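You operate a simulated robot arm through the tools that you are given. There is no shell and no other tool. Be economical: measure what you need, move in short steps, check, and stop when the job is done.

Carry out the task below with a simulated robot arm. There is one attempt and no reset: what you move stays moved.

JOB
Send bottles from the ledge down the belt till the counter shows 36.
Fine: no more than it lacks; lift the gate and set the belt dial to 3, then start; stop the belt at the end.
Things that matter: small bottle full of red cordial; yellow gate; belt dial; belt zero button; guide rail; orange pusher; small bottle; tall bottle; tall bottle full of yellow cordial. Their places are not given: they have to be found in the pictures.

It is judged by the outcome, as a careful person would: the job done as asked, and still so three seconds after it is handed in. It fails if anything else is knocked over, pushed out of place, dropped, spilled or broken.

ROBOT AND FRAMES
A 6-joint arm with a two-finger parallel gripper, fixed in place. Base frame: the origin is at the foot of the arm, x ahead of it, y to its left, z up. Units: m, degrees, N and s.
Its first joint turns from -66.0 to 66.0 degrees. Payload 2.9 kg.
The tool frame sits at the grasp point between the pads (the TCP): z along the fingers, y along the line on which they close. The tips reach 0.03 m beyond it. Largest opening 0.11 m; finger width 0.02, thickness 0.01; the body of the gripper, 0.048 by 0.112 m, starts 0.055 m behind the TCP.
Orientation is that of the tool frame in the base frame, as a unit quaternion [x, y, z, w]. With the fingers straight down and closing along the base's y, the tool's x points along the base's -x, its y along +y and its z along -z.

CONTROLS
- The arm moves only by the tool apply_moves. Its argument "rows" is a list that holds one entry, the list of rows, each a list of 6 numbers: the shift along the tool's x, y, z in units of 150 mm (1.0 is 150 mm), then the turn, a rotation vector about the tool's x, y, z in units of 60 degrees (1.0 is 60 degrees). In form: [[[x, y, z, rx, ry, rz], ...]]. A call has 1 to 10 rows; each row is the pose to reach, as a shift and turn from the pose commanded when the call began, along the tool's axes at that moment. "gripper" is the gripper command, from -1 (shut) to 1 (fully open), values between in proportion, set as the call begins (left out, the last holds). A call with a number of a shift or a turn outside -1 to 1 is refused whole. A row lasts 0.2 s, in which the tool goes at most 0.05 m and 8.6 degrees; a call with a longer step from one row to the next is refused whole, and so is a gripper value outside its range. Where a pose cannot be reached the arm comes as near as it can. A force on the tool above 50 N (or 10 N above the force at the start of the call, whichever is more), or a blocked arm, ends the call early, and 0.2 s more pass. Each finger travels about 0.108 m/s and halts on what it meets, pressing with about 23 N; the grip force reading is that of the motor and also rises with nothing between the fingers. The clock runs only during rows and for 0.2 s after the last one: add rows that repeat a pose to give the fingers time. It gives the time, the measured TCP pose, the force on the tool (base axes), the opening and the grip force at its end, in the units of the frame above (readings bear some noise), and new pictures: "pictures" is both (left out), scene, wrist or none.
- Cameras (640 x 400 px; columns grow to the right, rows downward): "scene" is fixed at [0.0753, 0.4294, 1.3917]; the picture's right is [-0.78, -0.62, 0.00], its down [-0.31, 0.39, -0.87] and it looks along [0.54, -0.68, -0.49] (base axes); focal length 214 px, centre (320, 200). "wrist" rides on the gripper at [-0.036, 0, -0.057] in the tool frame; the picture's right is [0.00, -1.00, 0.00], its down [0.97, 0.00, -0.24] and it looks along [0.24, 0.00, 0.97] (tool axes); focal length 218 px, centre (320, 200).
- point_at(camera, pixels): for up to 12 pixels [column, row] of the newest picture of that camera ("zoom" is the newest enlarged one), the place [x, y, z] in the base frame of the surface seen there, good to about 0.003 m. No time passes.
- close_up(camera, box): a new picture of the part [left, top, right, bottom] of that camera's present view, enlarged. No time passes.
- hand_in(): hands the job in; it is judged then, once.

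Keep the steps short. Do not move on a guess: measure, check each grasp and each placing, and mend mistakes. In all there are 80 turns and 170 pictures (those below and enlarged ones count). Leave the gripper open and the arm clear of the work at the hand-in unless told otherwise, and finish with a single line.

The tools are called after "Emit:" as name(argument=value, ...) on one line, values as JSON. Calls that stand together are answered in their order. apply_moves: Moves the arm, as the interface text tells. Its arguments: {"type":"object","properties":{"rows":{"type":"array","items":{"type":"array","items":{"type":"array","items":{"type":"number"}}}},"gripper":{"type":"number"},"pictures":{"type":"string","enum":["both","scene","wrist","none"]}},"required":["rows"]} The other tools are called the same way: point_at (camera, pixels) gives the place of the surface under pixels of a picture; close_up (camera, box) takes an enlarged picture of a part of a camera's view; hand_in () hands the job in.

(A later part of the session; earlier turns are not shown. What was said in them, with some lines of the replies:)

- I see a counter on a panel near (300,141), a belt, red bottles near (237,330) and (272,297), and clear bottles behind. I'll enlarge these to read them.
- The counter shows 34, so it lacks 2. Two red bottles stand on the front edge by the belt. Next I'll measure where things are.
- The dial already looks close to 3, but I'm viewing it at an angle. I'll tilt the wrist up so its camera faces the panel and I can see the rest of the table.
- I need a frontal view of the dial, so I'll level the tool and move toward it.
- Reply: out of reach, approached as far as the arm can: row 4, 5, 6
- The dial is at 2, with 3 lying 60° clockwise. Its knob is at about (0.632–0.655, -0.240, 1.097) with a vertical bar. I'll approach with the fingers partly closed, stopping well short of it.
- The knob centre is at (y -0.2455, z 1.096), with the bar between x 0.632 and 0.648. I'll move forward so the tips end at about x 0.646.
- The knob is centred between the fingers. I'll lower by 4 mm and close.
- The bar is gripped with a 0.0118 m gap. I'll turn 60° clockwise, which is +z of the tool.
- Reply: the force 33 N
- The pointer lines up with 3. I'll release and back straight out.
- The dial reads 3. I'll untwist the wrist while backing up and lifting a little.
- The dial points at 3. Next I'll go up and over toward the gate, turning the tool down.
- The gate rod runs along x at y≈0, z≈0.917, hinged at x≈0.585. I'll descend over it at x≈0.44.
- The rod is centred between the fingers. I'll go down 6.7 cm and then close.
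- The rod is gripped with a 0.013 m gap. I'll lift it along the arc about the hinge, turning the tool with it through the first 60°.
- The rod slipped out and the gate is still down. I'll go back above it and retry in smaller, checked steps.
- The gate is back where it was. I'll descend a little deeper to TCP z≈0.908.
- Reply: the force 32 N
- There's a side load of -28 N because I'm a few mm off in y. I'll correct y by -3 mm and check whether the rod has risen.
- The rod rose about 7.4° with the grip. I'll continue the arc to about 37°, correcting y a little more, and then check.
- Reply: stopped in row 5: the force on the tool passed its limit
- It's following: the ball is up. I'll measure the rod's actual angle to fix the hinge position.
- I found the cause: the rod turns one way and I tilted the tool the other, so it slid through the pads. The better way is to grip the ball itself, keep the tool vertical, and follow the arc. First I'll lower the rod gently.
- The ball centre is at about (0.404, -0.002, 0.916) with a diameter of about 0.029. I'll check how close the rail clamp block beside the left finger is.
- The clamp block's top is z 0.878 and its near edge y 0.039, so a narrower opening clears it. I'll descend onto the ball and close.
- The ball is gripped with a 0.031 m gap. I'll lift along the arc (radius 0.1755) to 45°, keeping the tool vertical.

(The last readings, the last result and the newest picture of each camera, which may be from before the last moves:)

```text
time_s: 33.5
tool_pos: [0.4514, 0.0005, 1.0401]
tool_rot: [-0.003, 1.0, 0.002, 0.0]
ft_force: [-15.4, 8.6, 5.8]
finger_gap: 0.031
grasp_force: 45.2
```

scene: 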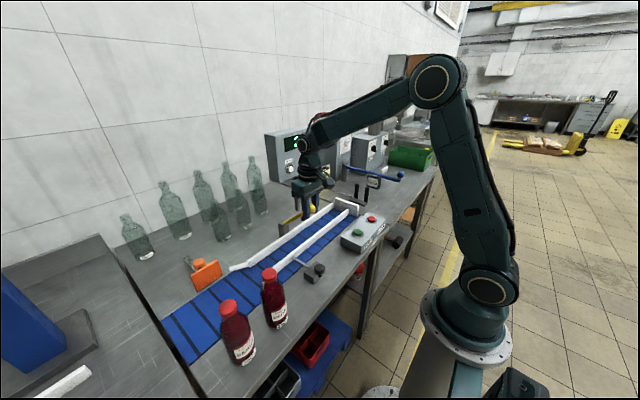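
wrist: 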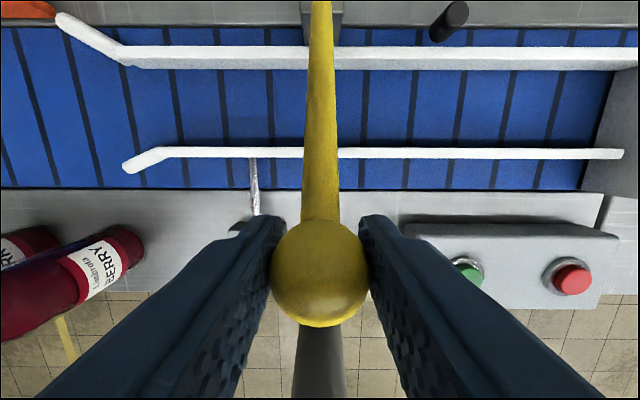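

The gate is rising cleanly. The readings put the hinge at x≈0.588 with radius 0.184, so I'll continue the arc to about 92°.

Emit:
apply_moves(rows=[[[-0.091, 0, -0.119, 0, 0, 0], [-0.211, 0, -0.207, 0, 0, 0], [-0.341, 0, -0.281, 0, 0, 0], [-0.48, 0, -0.339, 0, 0, 0], [-0.624, 0, -0.379, 0, 0, 0], [-0.773, 0, -0.401, 0, 0, 0], [-0.88, 0, -0.405, 0, 0, 0], [-0.92, 0, -0.405, 0, 0, 0], [-0.92, 0, -0.405, 0, 0, 0]]], pictures="both")

```text
time_s: 35.5
tool_pos: [0.5931, 0.0003, 1.1021]
tool_rot: [-0.002, 1.0, 0.002, 0.002]
ft_force: [-4.6, 19.2, 20.7]
finger_gap: 0.0309
grasp_force: 45.2
```

scene: 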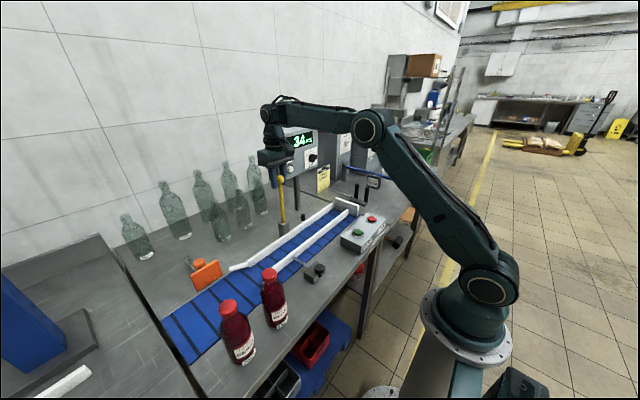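
wrist: 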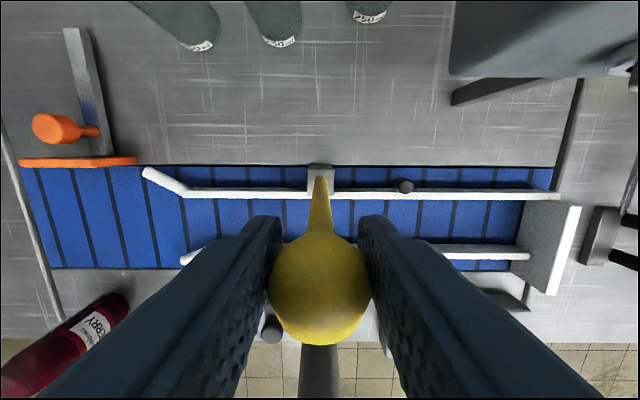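

The gate is upright. I'll open the fingers and see whether it stays.

Emit:
apply_moves(rows=[[[0, 0, 0, 0, 0, 0], [0, 0, 0, 0, 0, 0], [0, 0, 0, 0, 0, 0], [0, 0, 0, 0, 0, 0]]], gripper=0.0, pictures="both")

Emit:
point_at(camera="wrist", pixels=[[320, 290], [320, 220], [318, 195]])

```text
time_s: 36.5
tool_pos: [0.5909, -0.0009, 1.1013]
tool_rot: [-0.001, 1.0, 0.003, 0.0]
ft_force: [-0.3, 0.0, -0.3]
finger_gap: 0.0549
grasp_force: 0.1
```

scene: 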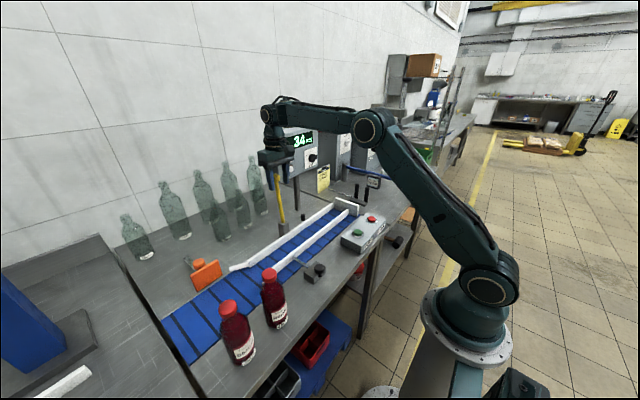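
wrist: 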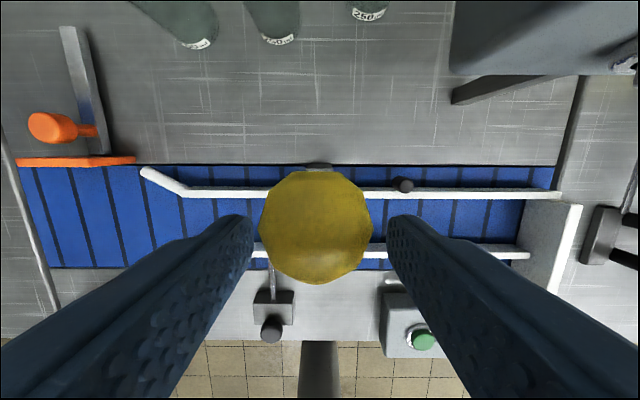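

```text
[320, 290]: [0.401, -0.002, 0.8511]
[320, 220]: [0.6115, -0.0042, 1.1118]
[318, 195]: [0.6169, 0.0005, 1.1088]
```

The gate rests past vertical and stays up. I'll raise straight up and move toward the bottles for a look.

Emit:
apply_moves(rows=[[[0, 0, -0.25, 0, 0, 0], [0, 0, -0.5, 0, 0, 0], [0, 0, -0.75, 0, 0, 0], [0.2, 0.2, -0.9, 0, 0, 0], [0.4, 0.4, -0.9, 0, 0, 0], [0.6, 0.6, -0.9, 0, 0, 0], [0.8, 0.8, -0.9, 0, 0, 0], [1, 1, -0.9, 0, 0, 0]]], gripper=0.3, pictures="none")

Emit:
apply_moves(rows=[[[0.15, 0.2, 0, 0, 0, 0], [0.3, 0.4, 0, 0, 0, 0], [0.4, 0.6, 0, 0, 0, 0], [0.4, 0.6, 0, 0, 0, 0]]], pictures="both")

Emit:
close_up(camera="scene", box=[200, 250, 320, 380])

```text
time_s: 38.3
tool_pos: [0.4389, 0.1478, 1.237]
tool_rot: [-0.002, 1.0, 0.002, 0.0]
ft_force: [0.0, -0.5, -0.3]
finger_gap: 0.0716
grasp_force: 0.1
out of reach, approached as far as the arm can: row 3
```

```text
time_s: 39.3
tool_pos: [0.3812, 0.2351, 1.2382]
tool_rot: [-0.002, 1.0, 0.003, 0.001]
ft_force: [-0.1, 0.2, -0.8]
finger_gap: 0.0713
grasp_force: 0.0
```

scene: 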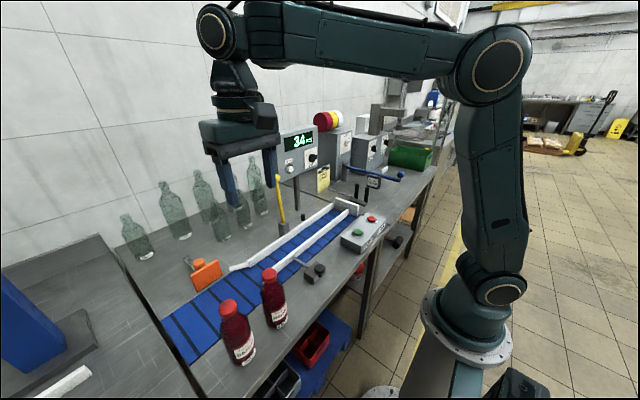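
wrist: 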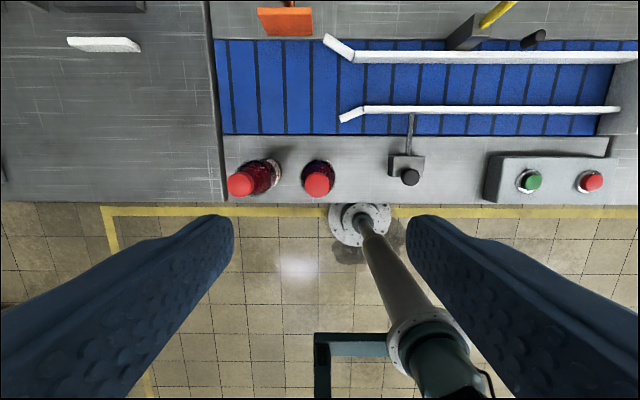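

```text
3.08 times, centred on (260, 315) of scene
```

zoom: 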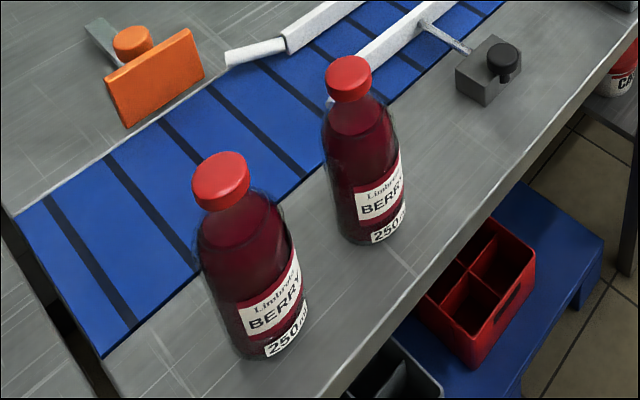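

Emit:
close_up(camera="wrist", box=[200, 90, 440, 220])

Emit:
point_at(camera="zoom", pixels=[[110, 252], [315, 250], [160, 200], [180, 240], [200, 240], [320, 200], [340, 205], [360, 230], [280, 225], [420, 45], [420, 75], [420, 35]])

Emit:
point_at(camera="wrist", pixels=[[240, 172], [318, 172], [240, 184], [318, 184], [230, 184], [253, 184], [308, 184], [328, 184], [500, 52], [500, 59], [500, 108], [500, 113]])

```text
2.67 times, centred on (320, 155) of wrist
```

zoom: 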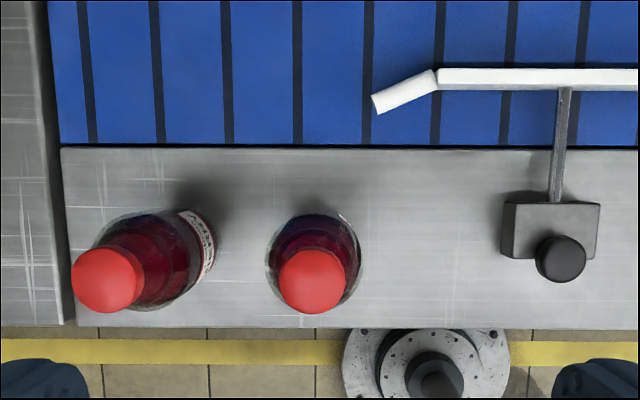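

```text
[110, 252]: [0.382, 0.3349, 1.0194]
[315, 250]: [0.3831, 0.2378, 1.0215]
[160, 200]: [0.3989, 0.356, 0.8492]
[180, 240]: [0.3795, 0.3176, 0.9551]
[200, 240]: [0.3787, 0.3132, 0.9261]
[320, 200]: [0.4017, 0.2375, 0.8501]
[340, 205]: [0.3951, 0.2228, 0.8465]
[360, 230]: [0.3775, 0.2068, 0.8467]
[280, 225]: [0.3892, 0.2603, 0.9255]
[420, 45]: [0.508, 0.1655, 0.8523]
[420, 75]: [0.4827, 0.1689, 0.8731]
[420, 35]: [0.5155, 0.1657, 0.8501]
```

```text
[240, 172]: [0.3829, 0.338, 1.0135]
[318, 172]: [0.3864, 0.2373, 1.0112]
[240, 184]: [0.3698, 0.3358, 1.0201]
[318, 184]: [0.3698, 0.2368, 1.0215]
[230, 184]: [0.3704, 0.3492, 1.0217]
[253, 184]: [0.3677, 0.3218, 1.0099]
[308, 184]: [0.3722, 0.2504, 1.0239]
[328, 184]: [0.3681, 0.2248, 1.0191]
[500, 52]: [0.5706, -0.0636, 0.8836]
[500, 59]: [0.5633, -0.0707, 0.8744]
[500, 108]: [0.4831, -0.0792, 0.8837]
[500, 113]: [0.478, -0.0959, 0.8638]
```

Caps: A at (0.370, 0.237) and B at (0.370, 0.336), tops at z 1.022. The body is about 62 mm across and the channel about 75 mm, centred at x≈0.525, so the bottles fit. I'll descend onto cap A.

Emit:
apply_moves(rows=[[[0.04, 0.013, 0.25, 0, 0, 0], [0.075, 0.013, 0.5, 0, 0, 0], [0.075, 0.013, 0.75, 0, 0, 0], [0.075, 0.013, 0.9, 0, 0, 0], [0.075, 0.013, 0.9, 0, 0, 0]]], gripper=0.2, pictures="wrist")

Emit:
point_at(camera="wrist", pixels=[[320, 250], [320, 265], [320, 280], [300, 265], [340, 265]])

```text
time_s: 40.5
tool_pos: [0.3706, 0.241, 1.1027]
tool_rot: [-0.002, 1.0, 0.003, 0.0]
ft_force: [-0.9, -0.6, 0.1]
finger_gap: 0.0661
grasp_force: 0.0
```

wrist: 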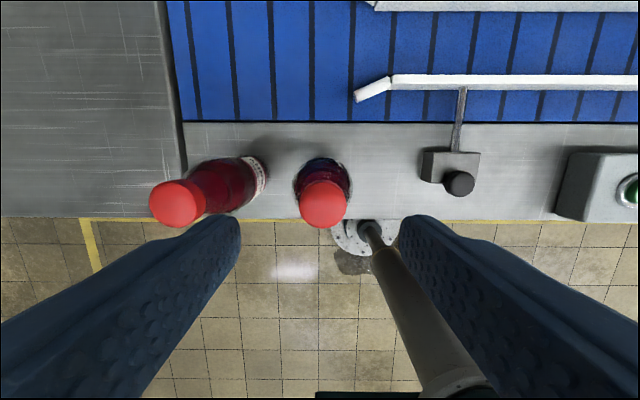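

```text
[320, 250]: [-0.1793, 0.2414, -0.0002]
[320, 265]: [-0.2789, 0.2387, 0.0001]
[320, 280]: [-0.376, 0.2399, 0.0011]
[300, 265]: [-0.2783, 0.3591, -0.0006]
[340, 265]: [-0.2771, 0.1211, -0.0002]
```

Cap A is centred at (0.370, 0.239), right under the tool. I'll go down to TCP z≈1.015 and close.

Emit:
apply_moves(rows=[[[0, -0.013, 0.2, 0, 0, 0], [0, -0.013, 0.4, 0, 0, 0], [0, -0.013, 0.585, 0, 0, 0], [0, -0.013, 0.585, 0, 0, 0]]], pictures="none")

Emit:
apply_moves(rows=[[[0, 0, 0, 0, 0, 0], [0, 0, 0, 0, 0, 0], [0, 0, 0, 0, 0, 0]]], gripper=-1, pictures="both")

```text
time_s: 41.5
tool_pos: [0.3714, 0.2387, 1.0129]
tool_rot: [-0.002, 1.0, 0.002, 0.001]
ft_force: [0.1, -0.5, 0.2]
finger_gap: 0.066
grasp_force: 0.1
```

```text
time_s: 42.3
tool_pos: [0.3721, 0.2388, 1.014]
tool_rot: [-0.002, 1.0, 0.002, 0.001]
ft_force: [-0.8, 1.8, 8.2]
finger_gap: 0.0351
grasp_force: 23.2
```

scene: 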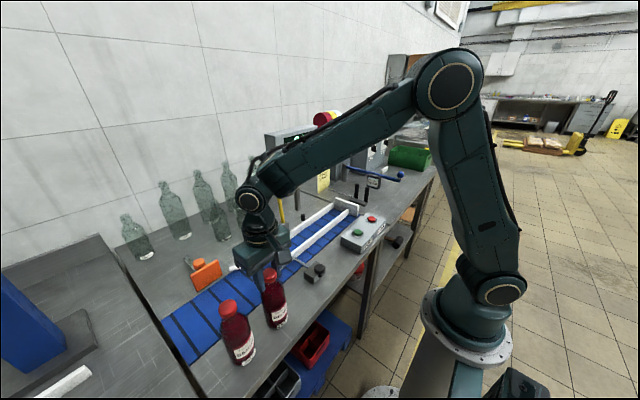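
wrist: 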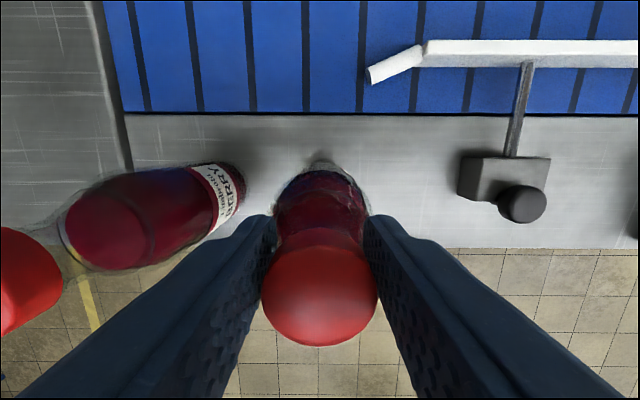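

The cap is held with a 0.035 m gap. I'll lift 6 cm slowly.

Emit:
apply_moves(rows=[[[0, 0, -0.1, 0, 0, 0], [0, 0, -0.2, 0, 0, 0], [0, 0, -0.3, 0, 0, 0], [0, 0, -0.4, 0, 0, 0], [0, 0, -0.4, 0, 0, 0]]], pictures="both")

```text
time_s: 43.5
tool_pos: [0.3705, 0.2371, 1.075]
tool_rot: [-0.002, 1.0, 0.002, 0.0]
ft_force: [0.5, 0.8, -5.1]
finger_gap: 0.0286
grasp_force: 22.9
```

scene: 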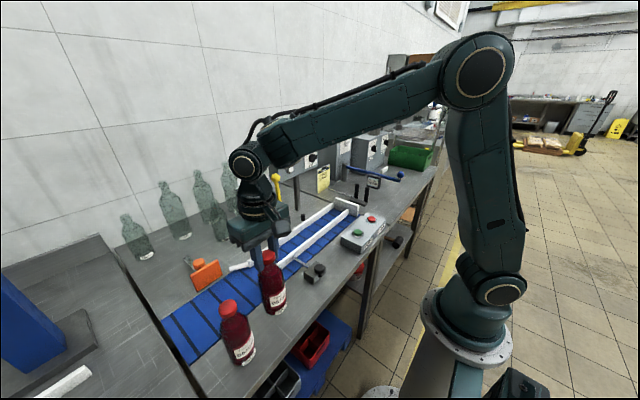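
wrist: 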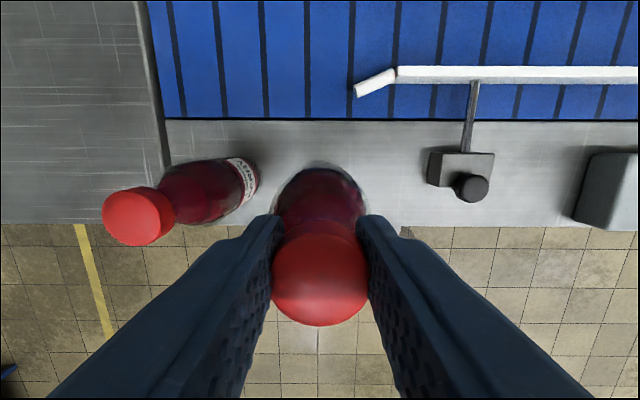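

The gap fell to 0.0286, so the grip settled from the shoulder onto the cap. I'll check the bottle's height and whether the grip is steady.

Emit:
point_at(camera="wrist", pixels=[[318, 255], [318, 280], [318, 300]])

Emit:
apply_moves(rows=[[[0, 0, 0, 0, 0, 0], [0, 0, 0, 0, 0, 0], [0, 0, 0, 0, 0, 0]]], pictures="wrist")

Emit:
close_up(camera="scene", box=[200, 210, 320, 370])

```text
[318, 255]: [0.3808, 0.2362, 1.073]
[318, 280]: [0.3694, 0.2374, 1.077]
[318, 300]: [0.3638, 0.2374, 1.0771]
```

```text
time_s: 44.3
tool_pos: [0.3709, 0.2381, 1.075]
tool_rot: [-0.002, 1.0, 0.002, 0.0]
ft_force: [-0.5, 0.7, -5.1]
finger_gap: 0.0287
grasp_force: 23.4
```

wrist: 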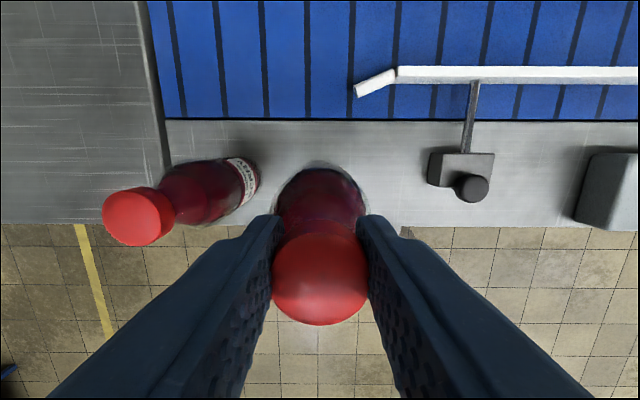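

```text
2.50 times, centred on (260, 290) of scene
```

zoom: 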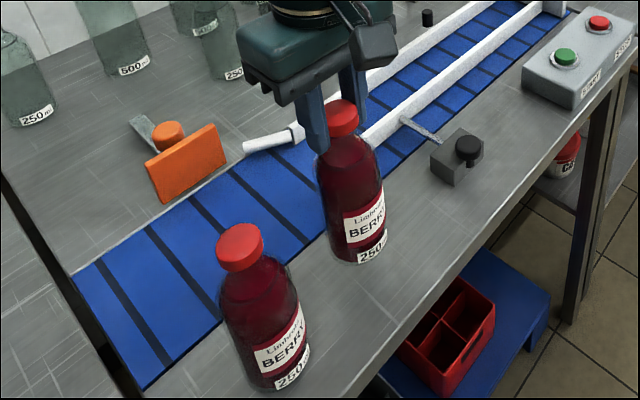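

The grip is steady, with the bottle base about 5.5 cm up. I'll carry it over the belt to x≈0.52, y≈0.24.

Emit:
apply_moves(rows=[[[-0.1, 0, 0, 0, 0, 0], [-0.25, 0, 0, 0, 0, 0], [-0.45, 0, 0, 0, 0, 0], [-0.65, 0.01, 0, 0, 0, 0], [-0.85, 0.01, 0, 0, 0, 0], [-0.95, 0.01, 0, 0, 0, 0], [-1, 0.01, 0, 0, 0, 0], [-1, 0.01, 0, 0, 0, 0]]], pictures="wrist")

Emit:
point_at(camera="wrist", pixels=[[318, 280], [318, 300], [420, 280], [355, 100], [500, 100], [500, 230], [240, 100]])

```text
time_s: 46.1
tool_pos: [0.5191, 0.2406, 1.0753]
tool_rot: [-0.003, 1.0, 0.002, 0.0]
ft_force: [0.0, 0.2, -5.3]
finger_gap: 0.0283
grasp_force: 23.2
```

wrist: 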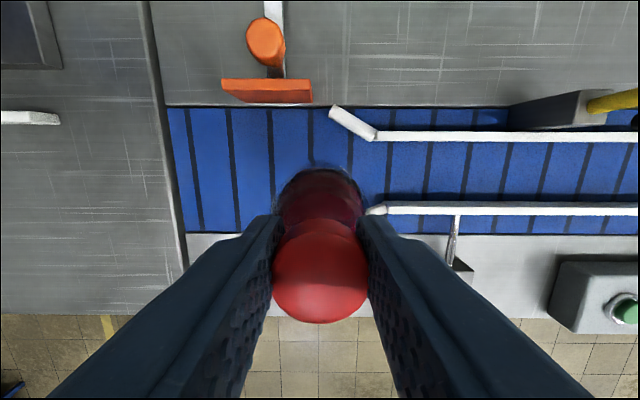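

```text
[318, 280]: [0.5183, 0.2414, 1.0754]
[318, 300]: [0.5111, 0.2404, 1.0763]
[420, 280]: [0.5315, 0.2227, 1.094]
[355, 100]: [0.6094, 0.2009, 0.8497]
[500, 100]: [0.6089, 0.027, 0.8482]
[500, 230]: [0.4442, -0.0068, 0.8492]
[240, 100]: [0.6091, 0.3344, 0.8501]
```

The channel centre works out at x≈0.526. I'll shift 6 mm and lower 5.4 cm.

Emit:
apply_moves(rows=[[[-0.04, 0, 0, 0, 0, 0], [-0.04, 0, 0.1, 0, 0, 0], [-0.04, 0, 0.2, 0, 0, 0], [-0.04, 0, 0.3, 0, 0, 0], [-0.04, 0, 0.34, 0, 0, 0], [-0.04, 0, 0.36, 0, 0, 0], [-0.04, 0, 0.36, 0, 0, 0]]], pictures="scene")

Emit:
close_up(camera="scene", box=[180, 200, 320, 370])

```text
time_s: 47.7
tool_pos: [0.5262, 0.2405, 1.0216]
tool_rot: [-0.003, 1.0, 0.003, 0.003]
ft_force: [-3.1, 0.2, 15.2]
finger_gap: 0.0288
grasp_force: 23.3
```

scene: 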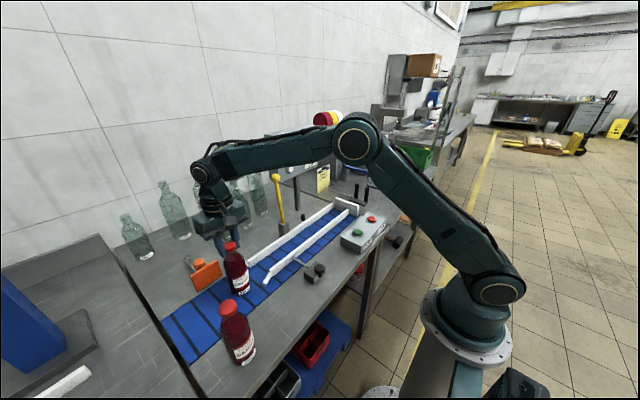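

```text
2.35 times, centred on (250, 285) of scene
```

zoom: 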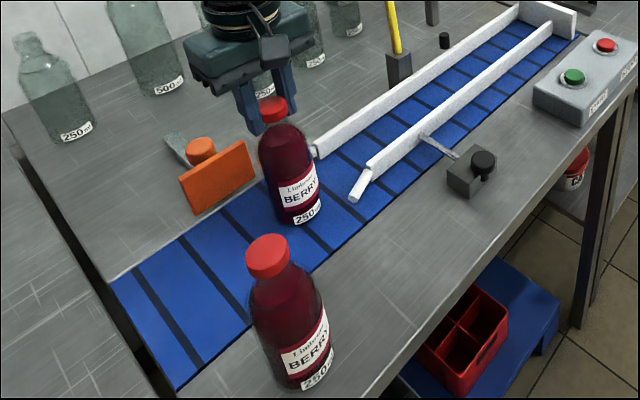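

The bottle stands on the belt, with 15 N of contact force. I'll release it and rise straight up.

Emit:
apply_moves(rows=[[[0, 0, -0.01, 0, 0, 0], [0, 0, -0.01, 0, 0, 0], [0, 0, -0.01, 0, 0, 0], [0, 0, -0.2, 0, 0, 0], [0, 0, -0.45, 0, 0, 0], [0, 0, -0.7, 0, 0, 0]]], gripper=0.2, pictures="both")

```text
time_s: 49.1
tool_pos: [0.5256, 0.242, 1.1255]
tool_rot: [-0.002, 1.0, 0.001, 0.0]
ft_force: [0.3, 0.8, -0.4]
finger_gap: 0.066
grasp_force: 0.0
```

scene: 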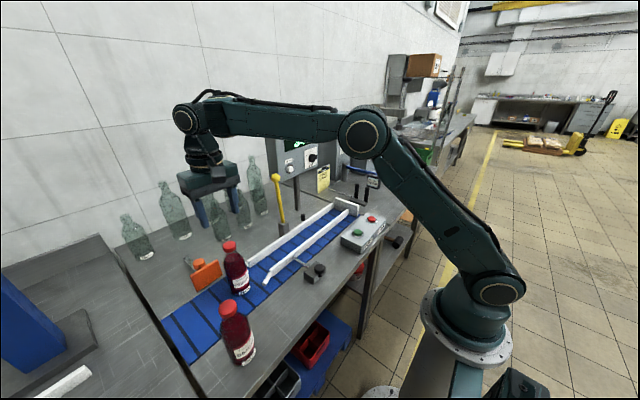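
wrist: 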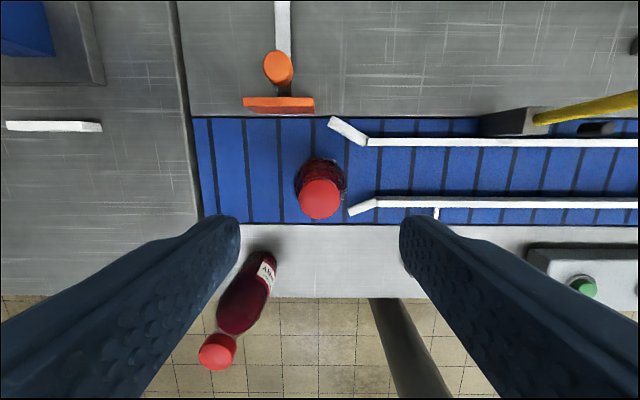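

Bottle A stands on the belt. I'll move above bottle B's cap at (0.370, 0.336).

Emit:
apply_moves(rows=[[[0.2, 0.12, 0, 0, 0, 0], [0.4, 0.25, 0, 0, 0, 0], [0.6, 0.38, 0, 0, 0, 0], [0.8, 0.5, 0, 0, 0, 0], [1.0, 0.627, 0, 0, 0, 0], [1.0, 0.627, 0, 0, 0, 0]]], pictures="wrist")

```text
time_s: 50.5
tool_pos: [0.3734, 0.3328, 1.1264]
tool_rot: [-0.002, 1.0, 0.002, 0.001]
ft_force: [-0.5, 0.0, -0.3]
finger_gap: 0.0661
grasp_force: 0.0
```

wrist: 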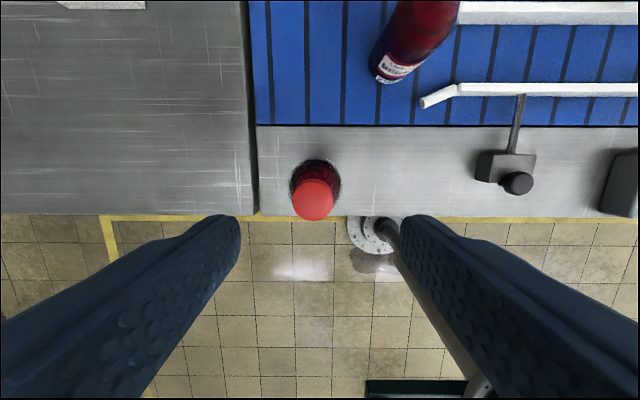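

Cap B is at (0.3696, 0.337). I'll correct for that, descend to TCP z≈1.02, then close.

Emit:
apply_moves(rows=[[[0.025, 0.03, 0.15, 0, 0, 0], [0.025, 0.03, 0.35, 0, 0, 0], [0.025, 0.03, 0.55, 0, 0, 0], [0.025, 0.03, 0.71, 0, 0, 0], [0.025, 0.03, 0.71, 0, 0, 0]]], pictures="none")

Emit:
apply_moves(rows=[[[0, 0, 0, 0, 0, 0], [0, 0, 0, 0, 0, 0], [0, 0, 0, 0, 0, 0], [0, 0, 0, 0, 0, 0]]], gripper=-1, pictures="wrist")

```text
time_s: 51.7
tool_pos: [0.3717, 0.3384, 1.0193]
tool_rot: [-0.002, 1.0, 0.002, 0.0]
ft_force: [0.1, -0.3, -0.1]
finger_gap: 0.066
grasp_force: 0.0
```

```text
time_s: 52.7
tool_pos: [0.3731, 0.3384, 1.0198]
tool_rot: [-0.003, 1.0, 0.003, 0.001]
ft_force: [-0.4, 2.8, 10.8]
finger_gap: 0.0299
grasp_force: 22.9
```

wrist: 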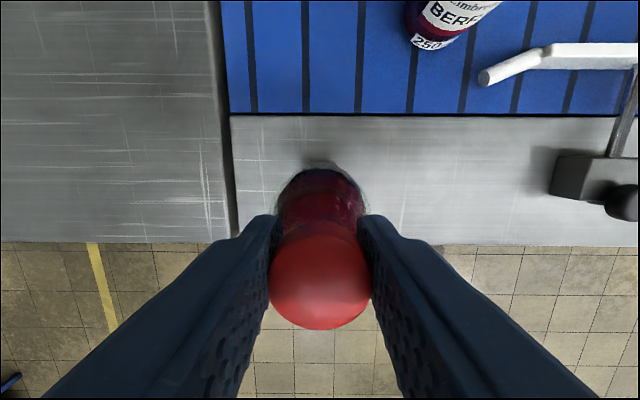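

Gripped with a 0.030 m gap. I'll lift 4.5 cm slowly and check.

Emit:
apply_moves(rows=[[[0, 0, -0.08, 0, 0, 0], [0, 0, -0.16, 0, 0, 0], [0, 0, -0.23, 0, 0, 0], [0, 0, -0.3, 0, 0, 0], [0, 0, -0.3, 0, 0, 0]]], pictures="wrist")

Emit:
point_at(camera="wrist", pixels=[[318, 280], [318, 295]])

```text
time_s: 53.9
tool_pos: [0.3701, 0.3387, 1.0643]
tool_rot: [-0.003, 1.0, 0.002, 0.0]
ft_force: [-0.1, 0.1, -5.4]
finger_gap: 0.0282
grasp_force: 22.7
```

wrist: 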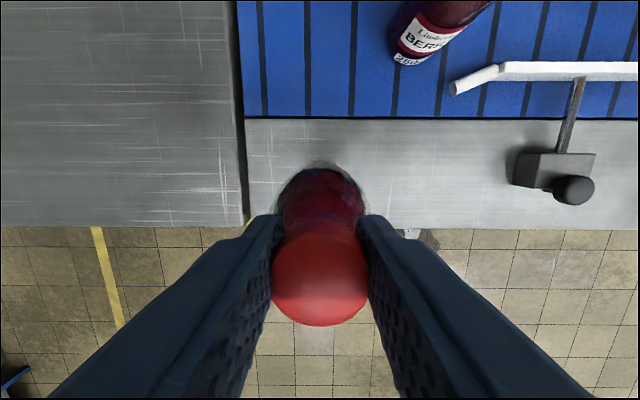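

```text
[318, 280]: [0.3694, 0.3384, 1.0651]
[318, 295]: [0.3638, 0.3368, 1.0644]
```

Held steadily. I'll carry it over the belt, keeping y≈0.338.

Emit:
apply_moves(rows=[[[-0.1, 0, 0, 0, 0, 0], [-0.25, 0, 0, 0, 0, 0], [-0.45, 0, 0, 0, 0, 0], [-0.65, 0, 0, 0, 0, 0], [-0.85, 0, 0, 0, 0, 0], [-0.95, 0, 0, 0, 0, 0], [-1, 0, 0, 0, 0, 0], [-1, 0, 0, 0, 0, 0]]], pictures="none")

Emit:
apply_moves(rows=[[[-0.035, 0, 0, 0, 0, 0], [-0.035, 0, 0.1, 0, 0, 0], [-0.035, 0, 0.2, 0, 0, 0], [-0.035, 0, 0.25, 0, 0, 0], [-0.035, 0, 0.28, 0, 0, 0], [-0.035, 0, 0.285, 0, 0, 0]]], pictures="scene")

Emit:
close_up(camera="scene", box=[150, 200, 320, 390])

```text
time_s: 55.7
tool_pos: [0.522, 0.34, 1.0642]
tool_rot: [-0.003, 1.0, 0.001, 0.0]
ft_force: [1.0, 1.5, -4.3]
finger_gap: 0.0286
grasp_force: 22.7
```

```text
time_s: 57.1
tool_pos: [0.528, 0.3399, 1.022]
tool_rot: [-0.003, 1.0, 0.003, 0.001]
ft_force: [-1.5, 2.0, 1.7]
finger_gap: 0.0286
grasp_force: 23.0
```

scene: 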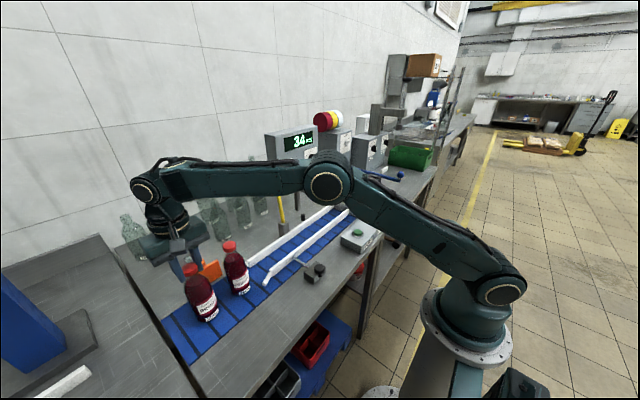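

```text
2.11 times, centred on (235, 295) of scene
```

zoom: 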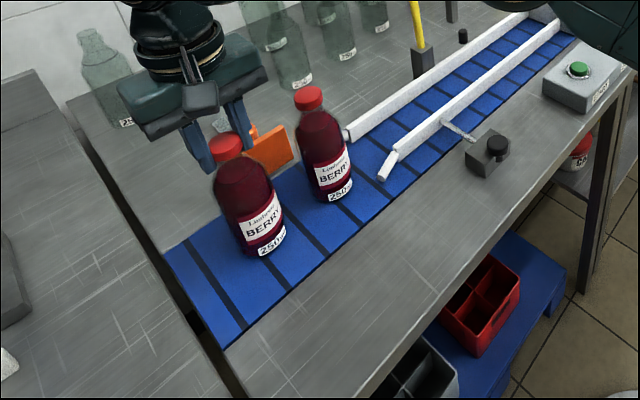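

The bottle touches the belt, since the load went from -5 to +2 N. I'll release, rise and retract toward the buttons.

Emit:
apply_moves(rows=[[[0, 0, 0.005, 0, 0, 0], [0, 0, 0, 0, 0, 0], [0, 0, 0, 0, 0, 0], [0, 0, -0.2, 0, 0, 0], [0, 0, -0.45, 0, 0, 0], [0, 0, -0.7, 0, 0, 0], [0.2, 0, -0.95, 0, 0, 0], [0.45, -0.1, -1, 0, 0, 0], [0.7, -0.3, -1, 0, 0, 0], [1, -0.3, -1, 0, 0, 0]]], gripper=0.2, pictures="both")

```text
time_s: 59.3
tool_pos: [0.3752, 0.2952, 1.1707]
tool_rot: [-0.002, 1.0, 0.003, 0.001]
ft_force: [-0.9, 0.0, -0.1]
finger_gap: 0.066
grasp_force: 0.0
```

scene: 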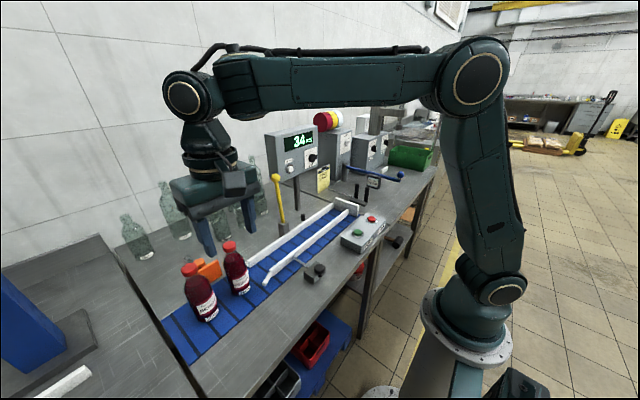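
wrist: 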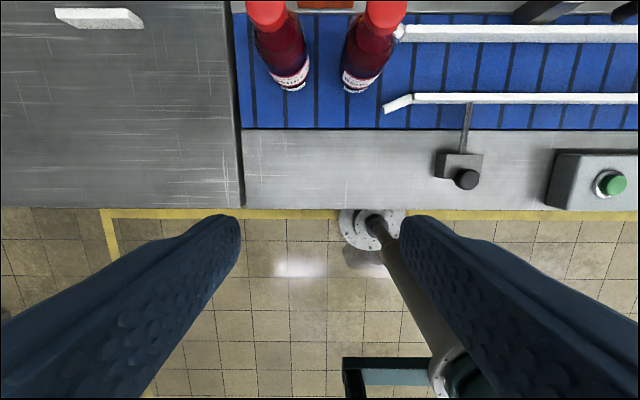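

Both bottles stand on the belt. I'll shut the fingers and move to above the green button at (0.353, -0.152).

Emit:
apply_moves(rows=[[[0, -0.25, 0, 0, 0, 0], [0, -0.5, 0, 0, 0, 0], [0, -0.75, 0, 0, 0, 0], [0, -1, 0, 0, 0, 0]]], gripper=-1, pictures="none")

Emit:
apply_moves(rows=[[[0, -0.25, 0, 0, 0, 0], [0, -0.5, 0, 0, 0, 0], [0, -0.75, 0, 0, 0, 0], [0, -1, 0, 0, 0, 0]]], pictures="none")

Emit:
apply_moves(rows=[[[0.14, -0.25, 0, 0, 0, 0], [0.14, -0.5, 0.2, 0, 0, 0], [0.14, -0.75, 0.4, 0, 0, 0], [0.14, -0.97, 0.6, 0, 0, 0], [0.14, -0.97, 0.8, 0, 0, 0], [0.14, -0.97, 0.8, 0, 0, 0]]], pictures="wrist")

```text
time_s: 60.3
tool_pos: [0.3749, 0.144, 1.1734]
tool_rot: [-0.003, 1.0, 0.003, 0.001]
ft_force: [-0.3, -0.2, 0.2]
finger_gap: 0.0
grasp_force: 23.4
```

```text
time_s: 61.3
tool_pos: [0.3781, -0.0109, 1.1704]
tool_rot: [-0.003, 1.0, 0.002, 0.0]
ft_force: [0.5, -0.8, -0.1]
finger_gap: 0.0
grasp_force: 23.4
```

```text
time_s: 62.7
tool_pos: [0.3564, -0.1529, 1.0488]
tool_rot: [-0.002, 1.0, 0.002, 0.001]
ft_force: [-0.3, 0.3, 0.0]
finger_gap: 0.0
grasp_force: 22.6
```

wrist: 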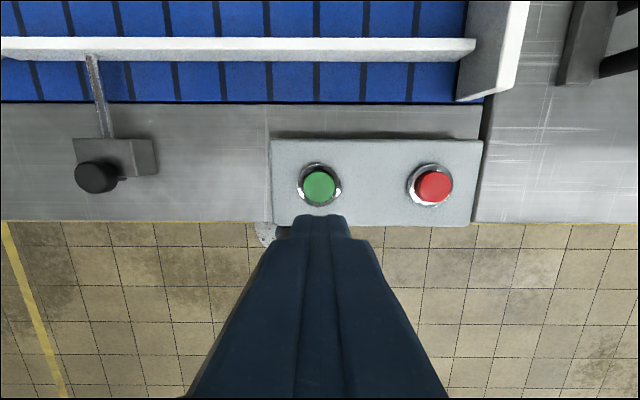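

Emit:
point_at(camera="wrist", pixels=[[319, 187], [433, 187], [319, 178], [319, 196], [290, 187]])

Emit:
close_up(camera="scene", box=[150, 100, 450, 350])

```text
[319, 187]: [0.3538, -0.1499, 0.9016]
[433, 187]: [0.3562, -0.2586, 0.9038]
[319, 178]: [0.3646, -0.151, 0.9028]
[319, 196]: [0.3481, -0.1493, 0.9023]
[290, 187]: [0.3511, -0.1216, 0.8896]
```

```text
1.60 times, centred on (300, 225) of scene
```

zoom: 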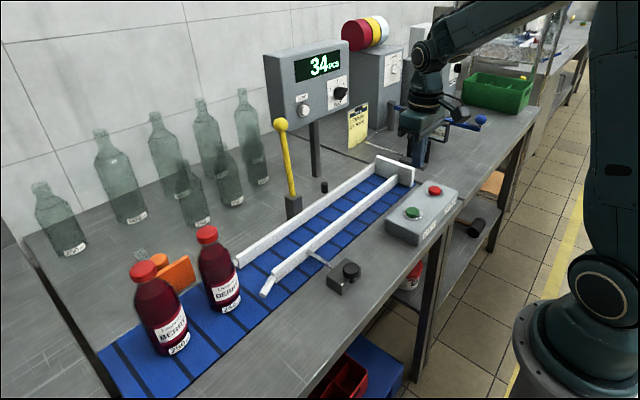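

The green top is at (0.355, -0.150, 0.902) and the red at (0.355, -0.258, 0.903). I'll press green about 5 mm and lift straight off.

Emit:
apply_moves(rows=[[[0.01, 0.02, 0.3, 0, 0, 0], [0.01, 0.02, 0.6, 0, 0, 0], [0.01, 0.02, 0.74, 0, 0, 0], [0.01, 0.02, 0.79, 0, 0, 0], [0.01, 0.02, 0.815, 0, 0, 0], [0.01, 0.02, 0.6, 0, 0, 0]]], pictures="scene")

```text
time_s: 64.1
tool_pos: [0.3528, -0.1474, 0.9586]
tool_rot: [-0.003, 1.0, 0.002, 0.0]
ft_force: [-0.6, -0.2, 0.1]
finger_gap: 0.0
grasp_force: 23.0
```

scene: 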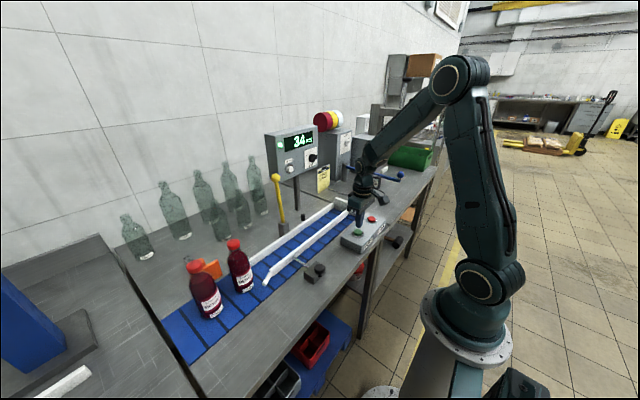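

The belt is running: the bottles have shifted a few pixels. I'll hover over the red button at y -0.258 while watching.

Emit:
apply_moves(rows=[[[-0.01, -0.25, 0, 0, 0, 0], [-0.01, -0.5, 0, 0, 0, 0], [-0.01, -0.73, 0, 0, 0, 0]]], pictures="scene")

```text
time_s: 64.9
tool_pos: [0.3583, -0.2555, 0.9605]
tool_rot: [-0.003, 1.0, 0.002, -0.001]
ft_force: [0.1, -0.1, -0.3]
finger_gap: 0.0
grasp_force: 23.1
```

scene: 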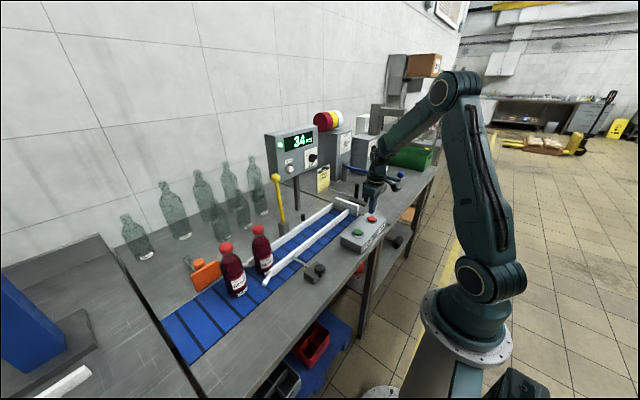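

Both move at about 0.1 m/s and are upright. I'll wait 1.4 s and look again.

Emit:
apply_moves(rows=[[[0, 0, 0, 0, 0, 0], [0, 0, 0, 0, 0, 0], [0, 0, 0, 0, 0, 0], [0, 0, 0, 0, 0, 0], [0, 0, 0, 0, 0, 0], [0, 0, 0, 0, 0, 0]]], pictures="scene")

```text
time_s: 66.3
tool_pos: [0.357, -0.2559, 0.9601]
tool_rot: [-0.003, 1.0, 0.003, 0.0]
ft_force: [-0.2, -0.6, 0.2]
finger_gap: 0.0
grasp_force: 23.2
```

scene: 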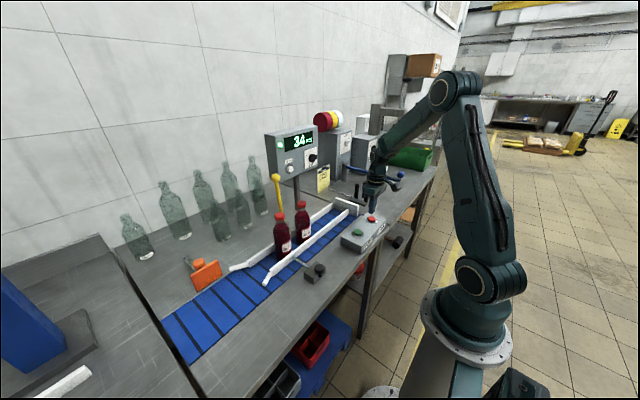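

Both are in the channel and the counter is still at 34. I'll wait another 1.2 s.

Emit:
apply_moves(rows=[[[0, 0, 0, 0, 0, 0], [0, 0, 0, 0, 0, 0], [0, 0, 0, 0, 0, 0], [0, 0, 0, 0, 0, 0], [0, 0, 0, 0, 0, 0]]], pictures="scene")

Emit:
close_up(camera="scene", box=[250, 110, 400, 270])

```text
time_s: 67.5
tool_pos: [0.3571, -0.2557, 0.9606]
tool_rot: [-0.004, 1.0, 0.003, 0.0]
ft_force: [-0.8, 0.0, -1.3]
finger_gap: 0.0
grasp_force: 23.4
```

scene: 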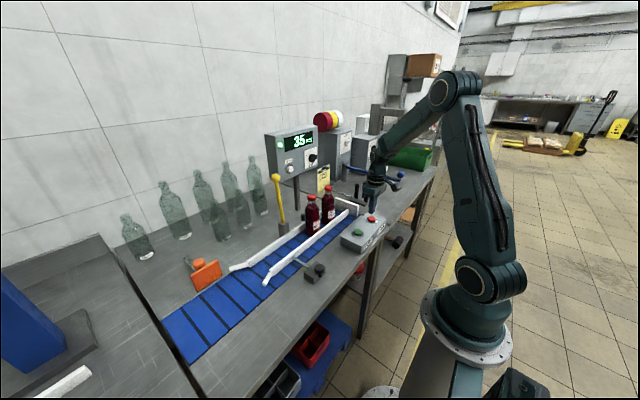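

```text
2.50 times, centred on (325, 190) of scene
```

zoom: 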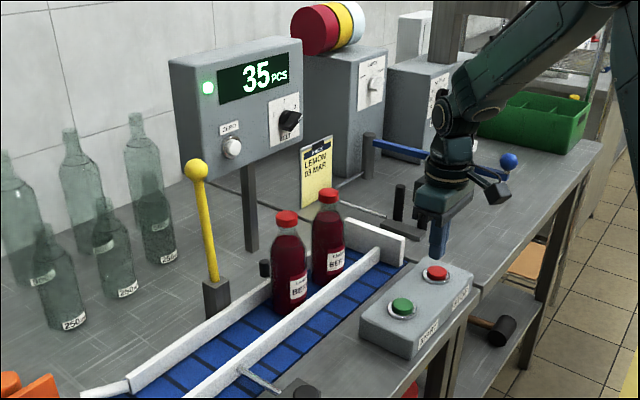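

It shows 35, and the second bottle is just at the sensor. I'll wait 0.4 s more.

Emit:
apply_moves(rows=[[[0, 0, 0, 0, 0, 0]]], pictures="scene")

Emit:
close_up(camera="scene", box=[250, 110, 400, 270])

```text
time_s: 67.9
tool_pos: [0.3572, -0.2556, 0.9599]
tool_rot: [-0.002, 1.0, 0.003, 0.0]
ft_force: [0.0, -0.1, -0.5]
finger_gap: 0.0002
grasp_force: 23.1
```

scene: 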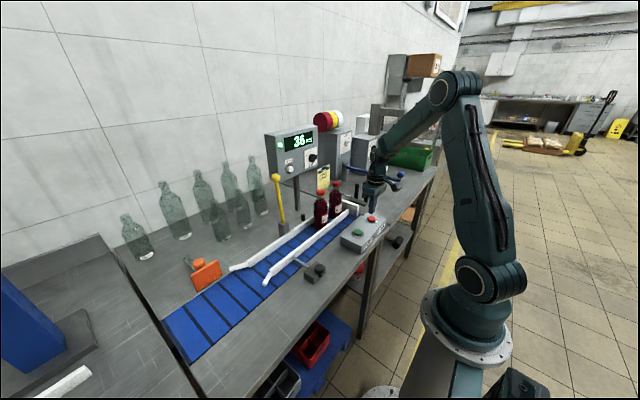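

```text
2.50 times, centred on (325, 190) of scene
```

zoom: 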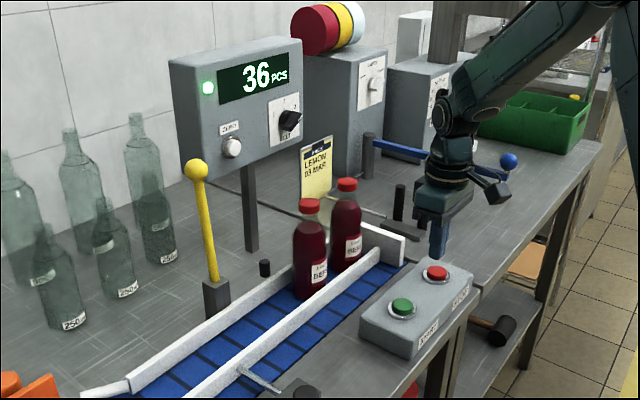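

It shows 36. I'll press red now.

Emit:
apply_moves(rows=[[[0.01, -0.02, 0.14, 0, 0, 0], [0.01, -0.02, 0.225, 0, 0, 0], [0.01, -0.02, 0.225, 0, 0, 0], [0.01, -0.02, -0.1, 0, 0, 0], [0.01, -0.02, -0.4, 0, 0, 0]]], pictures="scene")

Emit:
close_up(camera="scene", box=[250, 110, 400, 270])

```text
time_s: 69.1
tool_pos: [0.357, -0.2601, 1.0174]
tool_rot: [-0.002, 1.0, 0.004, 0.0]
ft_force: [-0.4, -0.5, -0.9]
finger_gap: 0.0
grasp_force: 22.9
```

scene: 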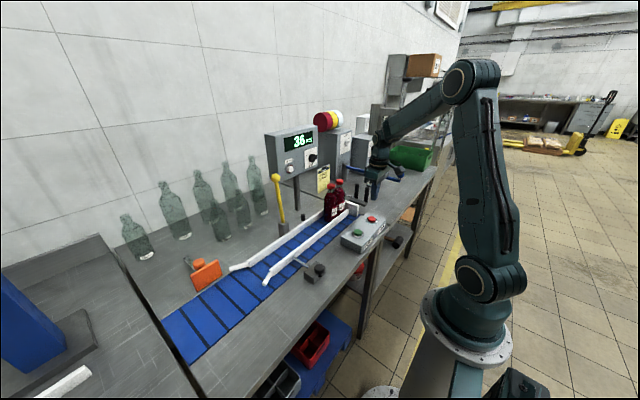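

```text
2.50 times, centred on (325, 190) of scene
```

zoom: 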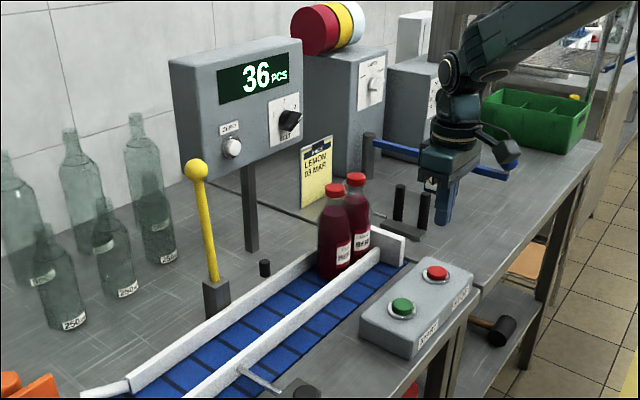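

The running lamp is off, the counter shows 36 and both bottles are upright. I'll raise clear, open the gripper and make a last check.

Emit:
apply_moves(rows=[[[0, 0, -0.25, 0, 0, 0], [0, 0, -0.5, 0, 0, 0], [0, 0.2, -0.75, 0, 0, 0], [0, 0.5, -1, 0, 0, 0], [0, 0.8, -1, 0, 0, 0], [0, 0.8, -1, 0, 0, 0]]], gripper=1, pictures="both")

Emit:
close_up(camera="scene", box=[250, 110, 400, 270])

```text
refused: row 4 steps farther than a row can; nothing moved
```

```text
2.50 times, centred on (325, 190) of scene
```

zoom: 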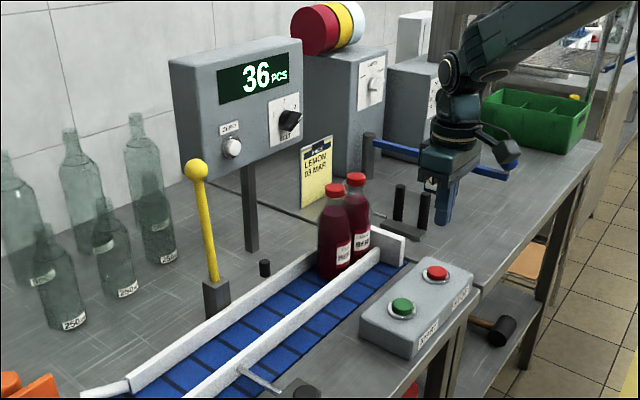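

That call was refused because one step was too long. I'll repeat it with shorter steps.

Emit:
apply_moves(rows=[[[0, 0, -0.25, 0, 0, 0], [0, 0, -0.5, 0, 0, 0], [0, 0, -0.75, 0, 0, 0], [0, 0, -1, 0, 0, 0], [0, 0.25, -1, 0, 0, 0], [0, 0.5, -1, 0, 0, 0]]], gripper=1, pictures="both")

Emit:
close_up(camera="scene", box=[250, 110, 400, 270])

```text
time_s: 70.5
tool_pos: [0.3566, -0.1875, 1.1673]
tool_rot: [-0.002, 1.0, 0.002, 0.001]
ft_force: [0.5, -0.8, -0.8]
finger_gap: 0.1099
grasp_force: 0.1
```

scene: 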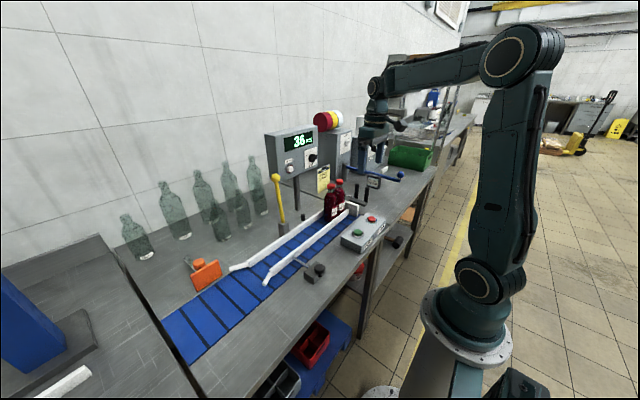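
wrist: 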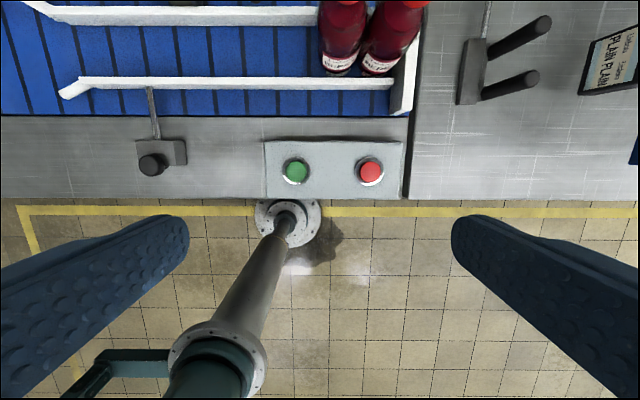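

```text
2.50 times, centred on (325, 190) of scene
```

zoom: 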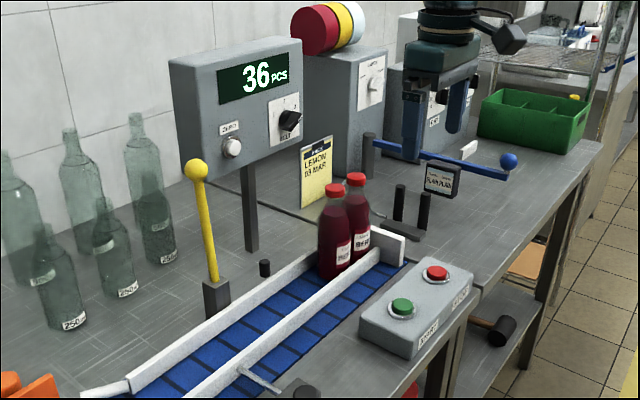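

The bottles haven't moved between pictures, the belt is stopped and the counter reads 36. The gate is up, the dial is at 3, the arm is clear and the gripper is open, so I'm handing in.

Emit:
hand_in()

```text
The job is handed in.
```

The counter shows 36: two bottles from the ledge went down the belt with the gate up and the dial at 3, and the belt is stopped.
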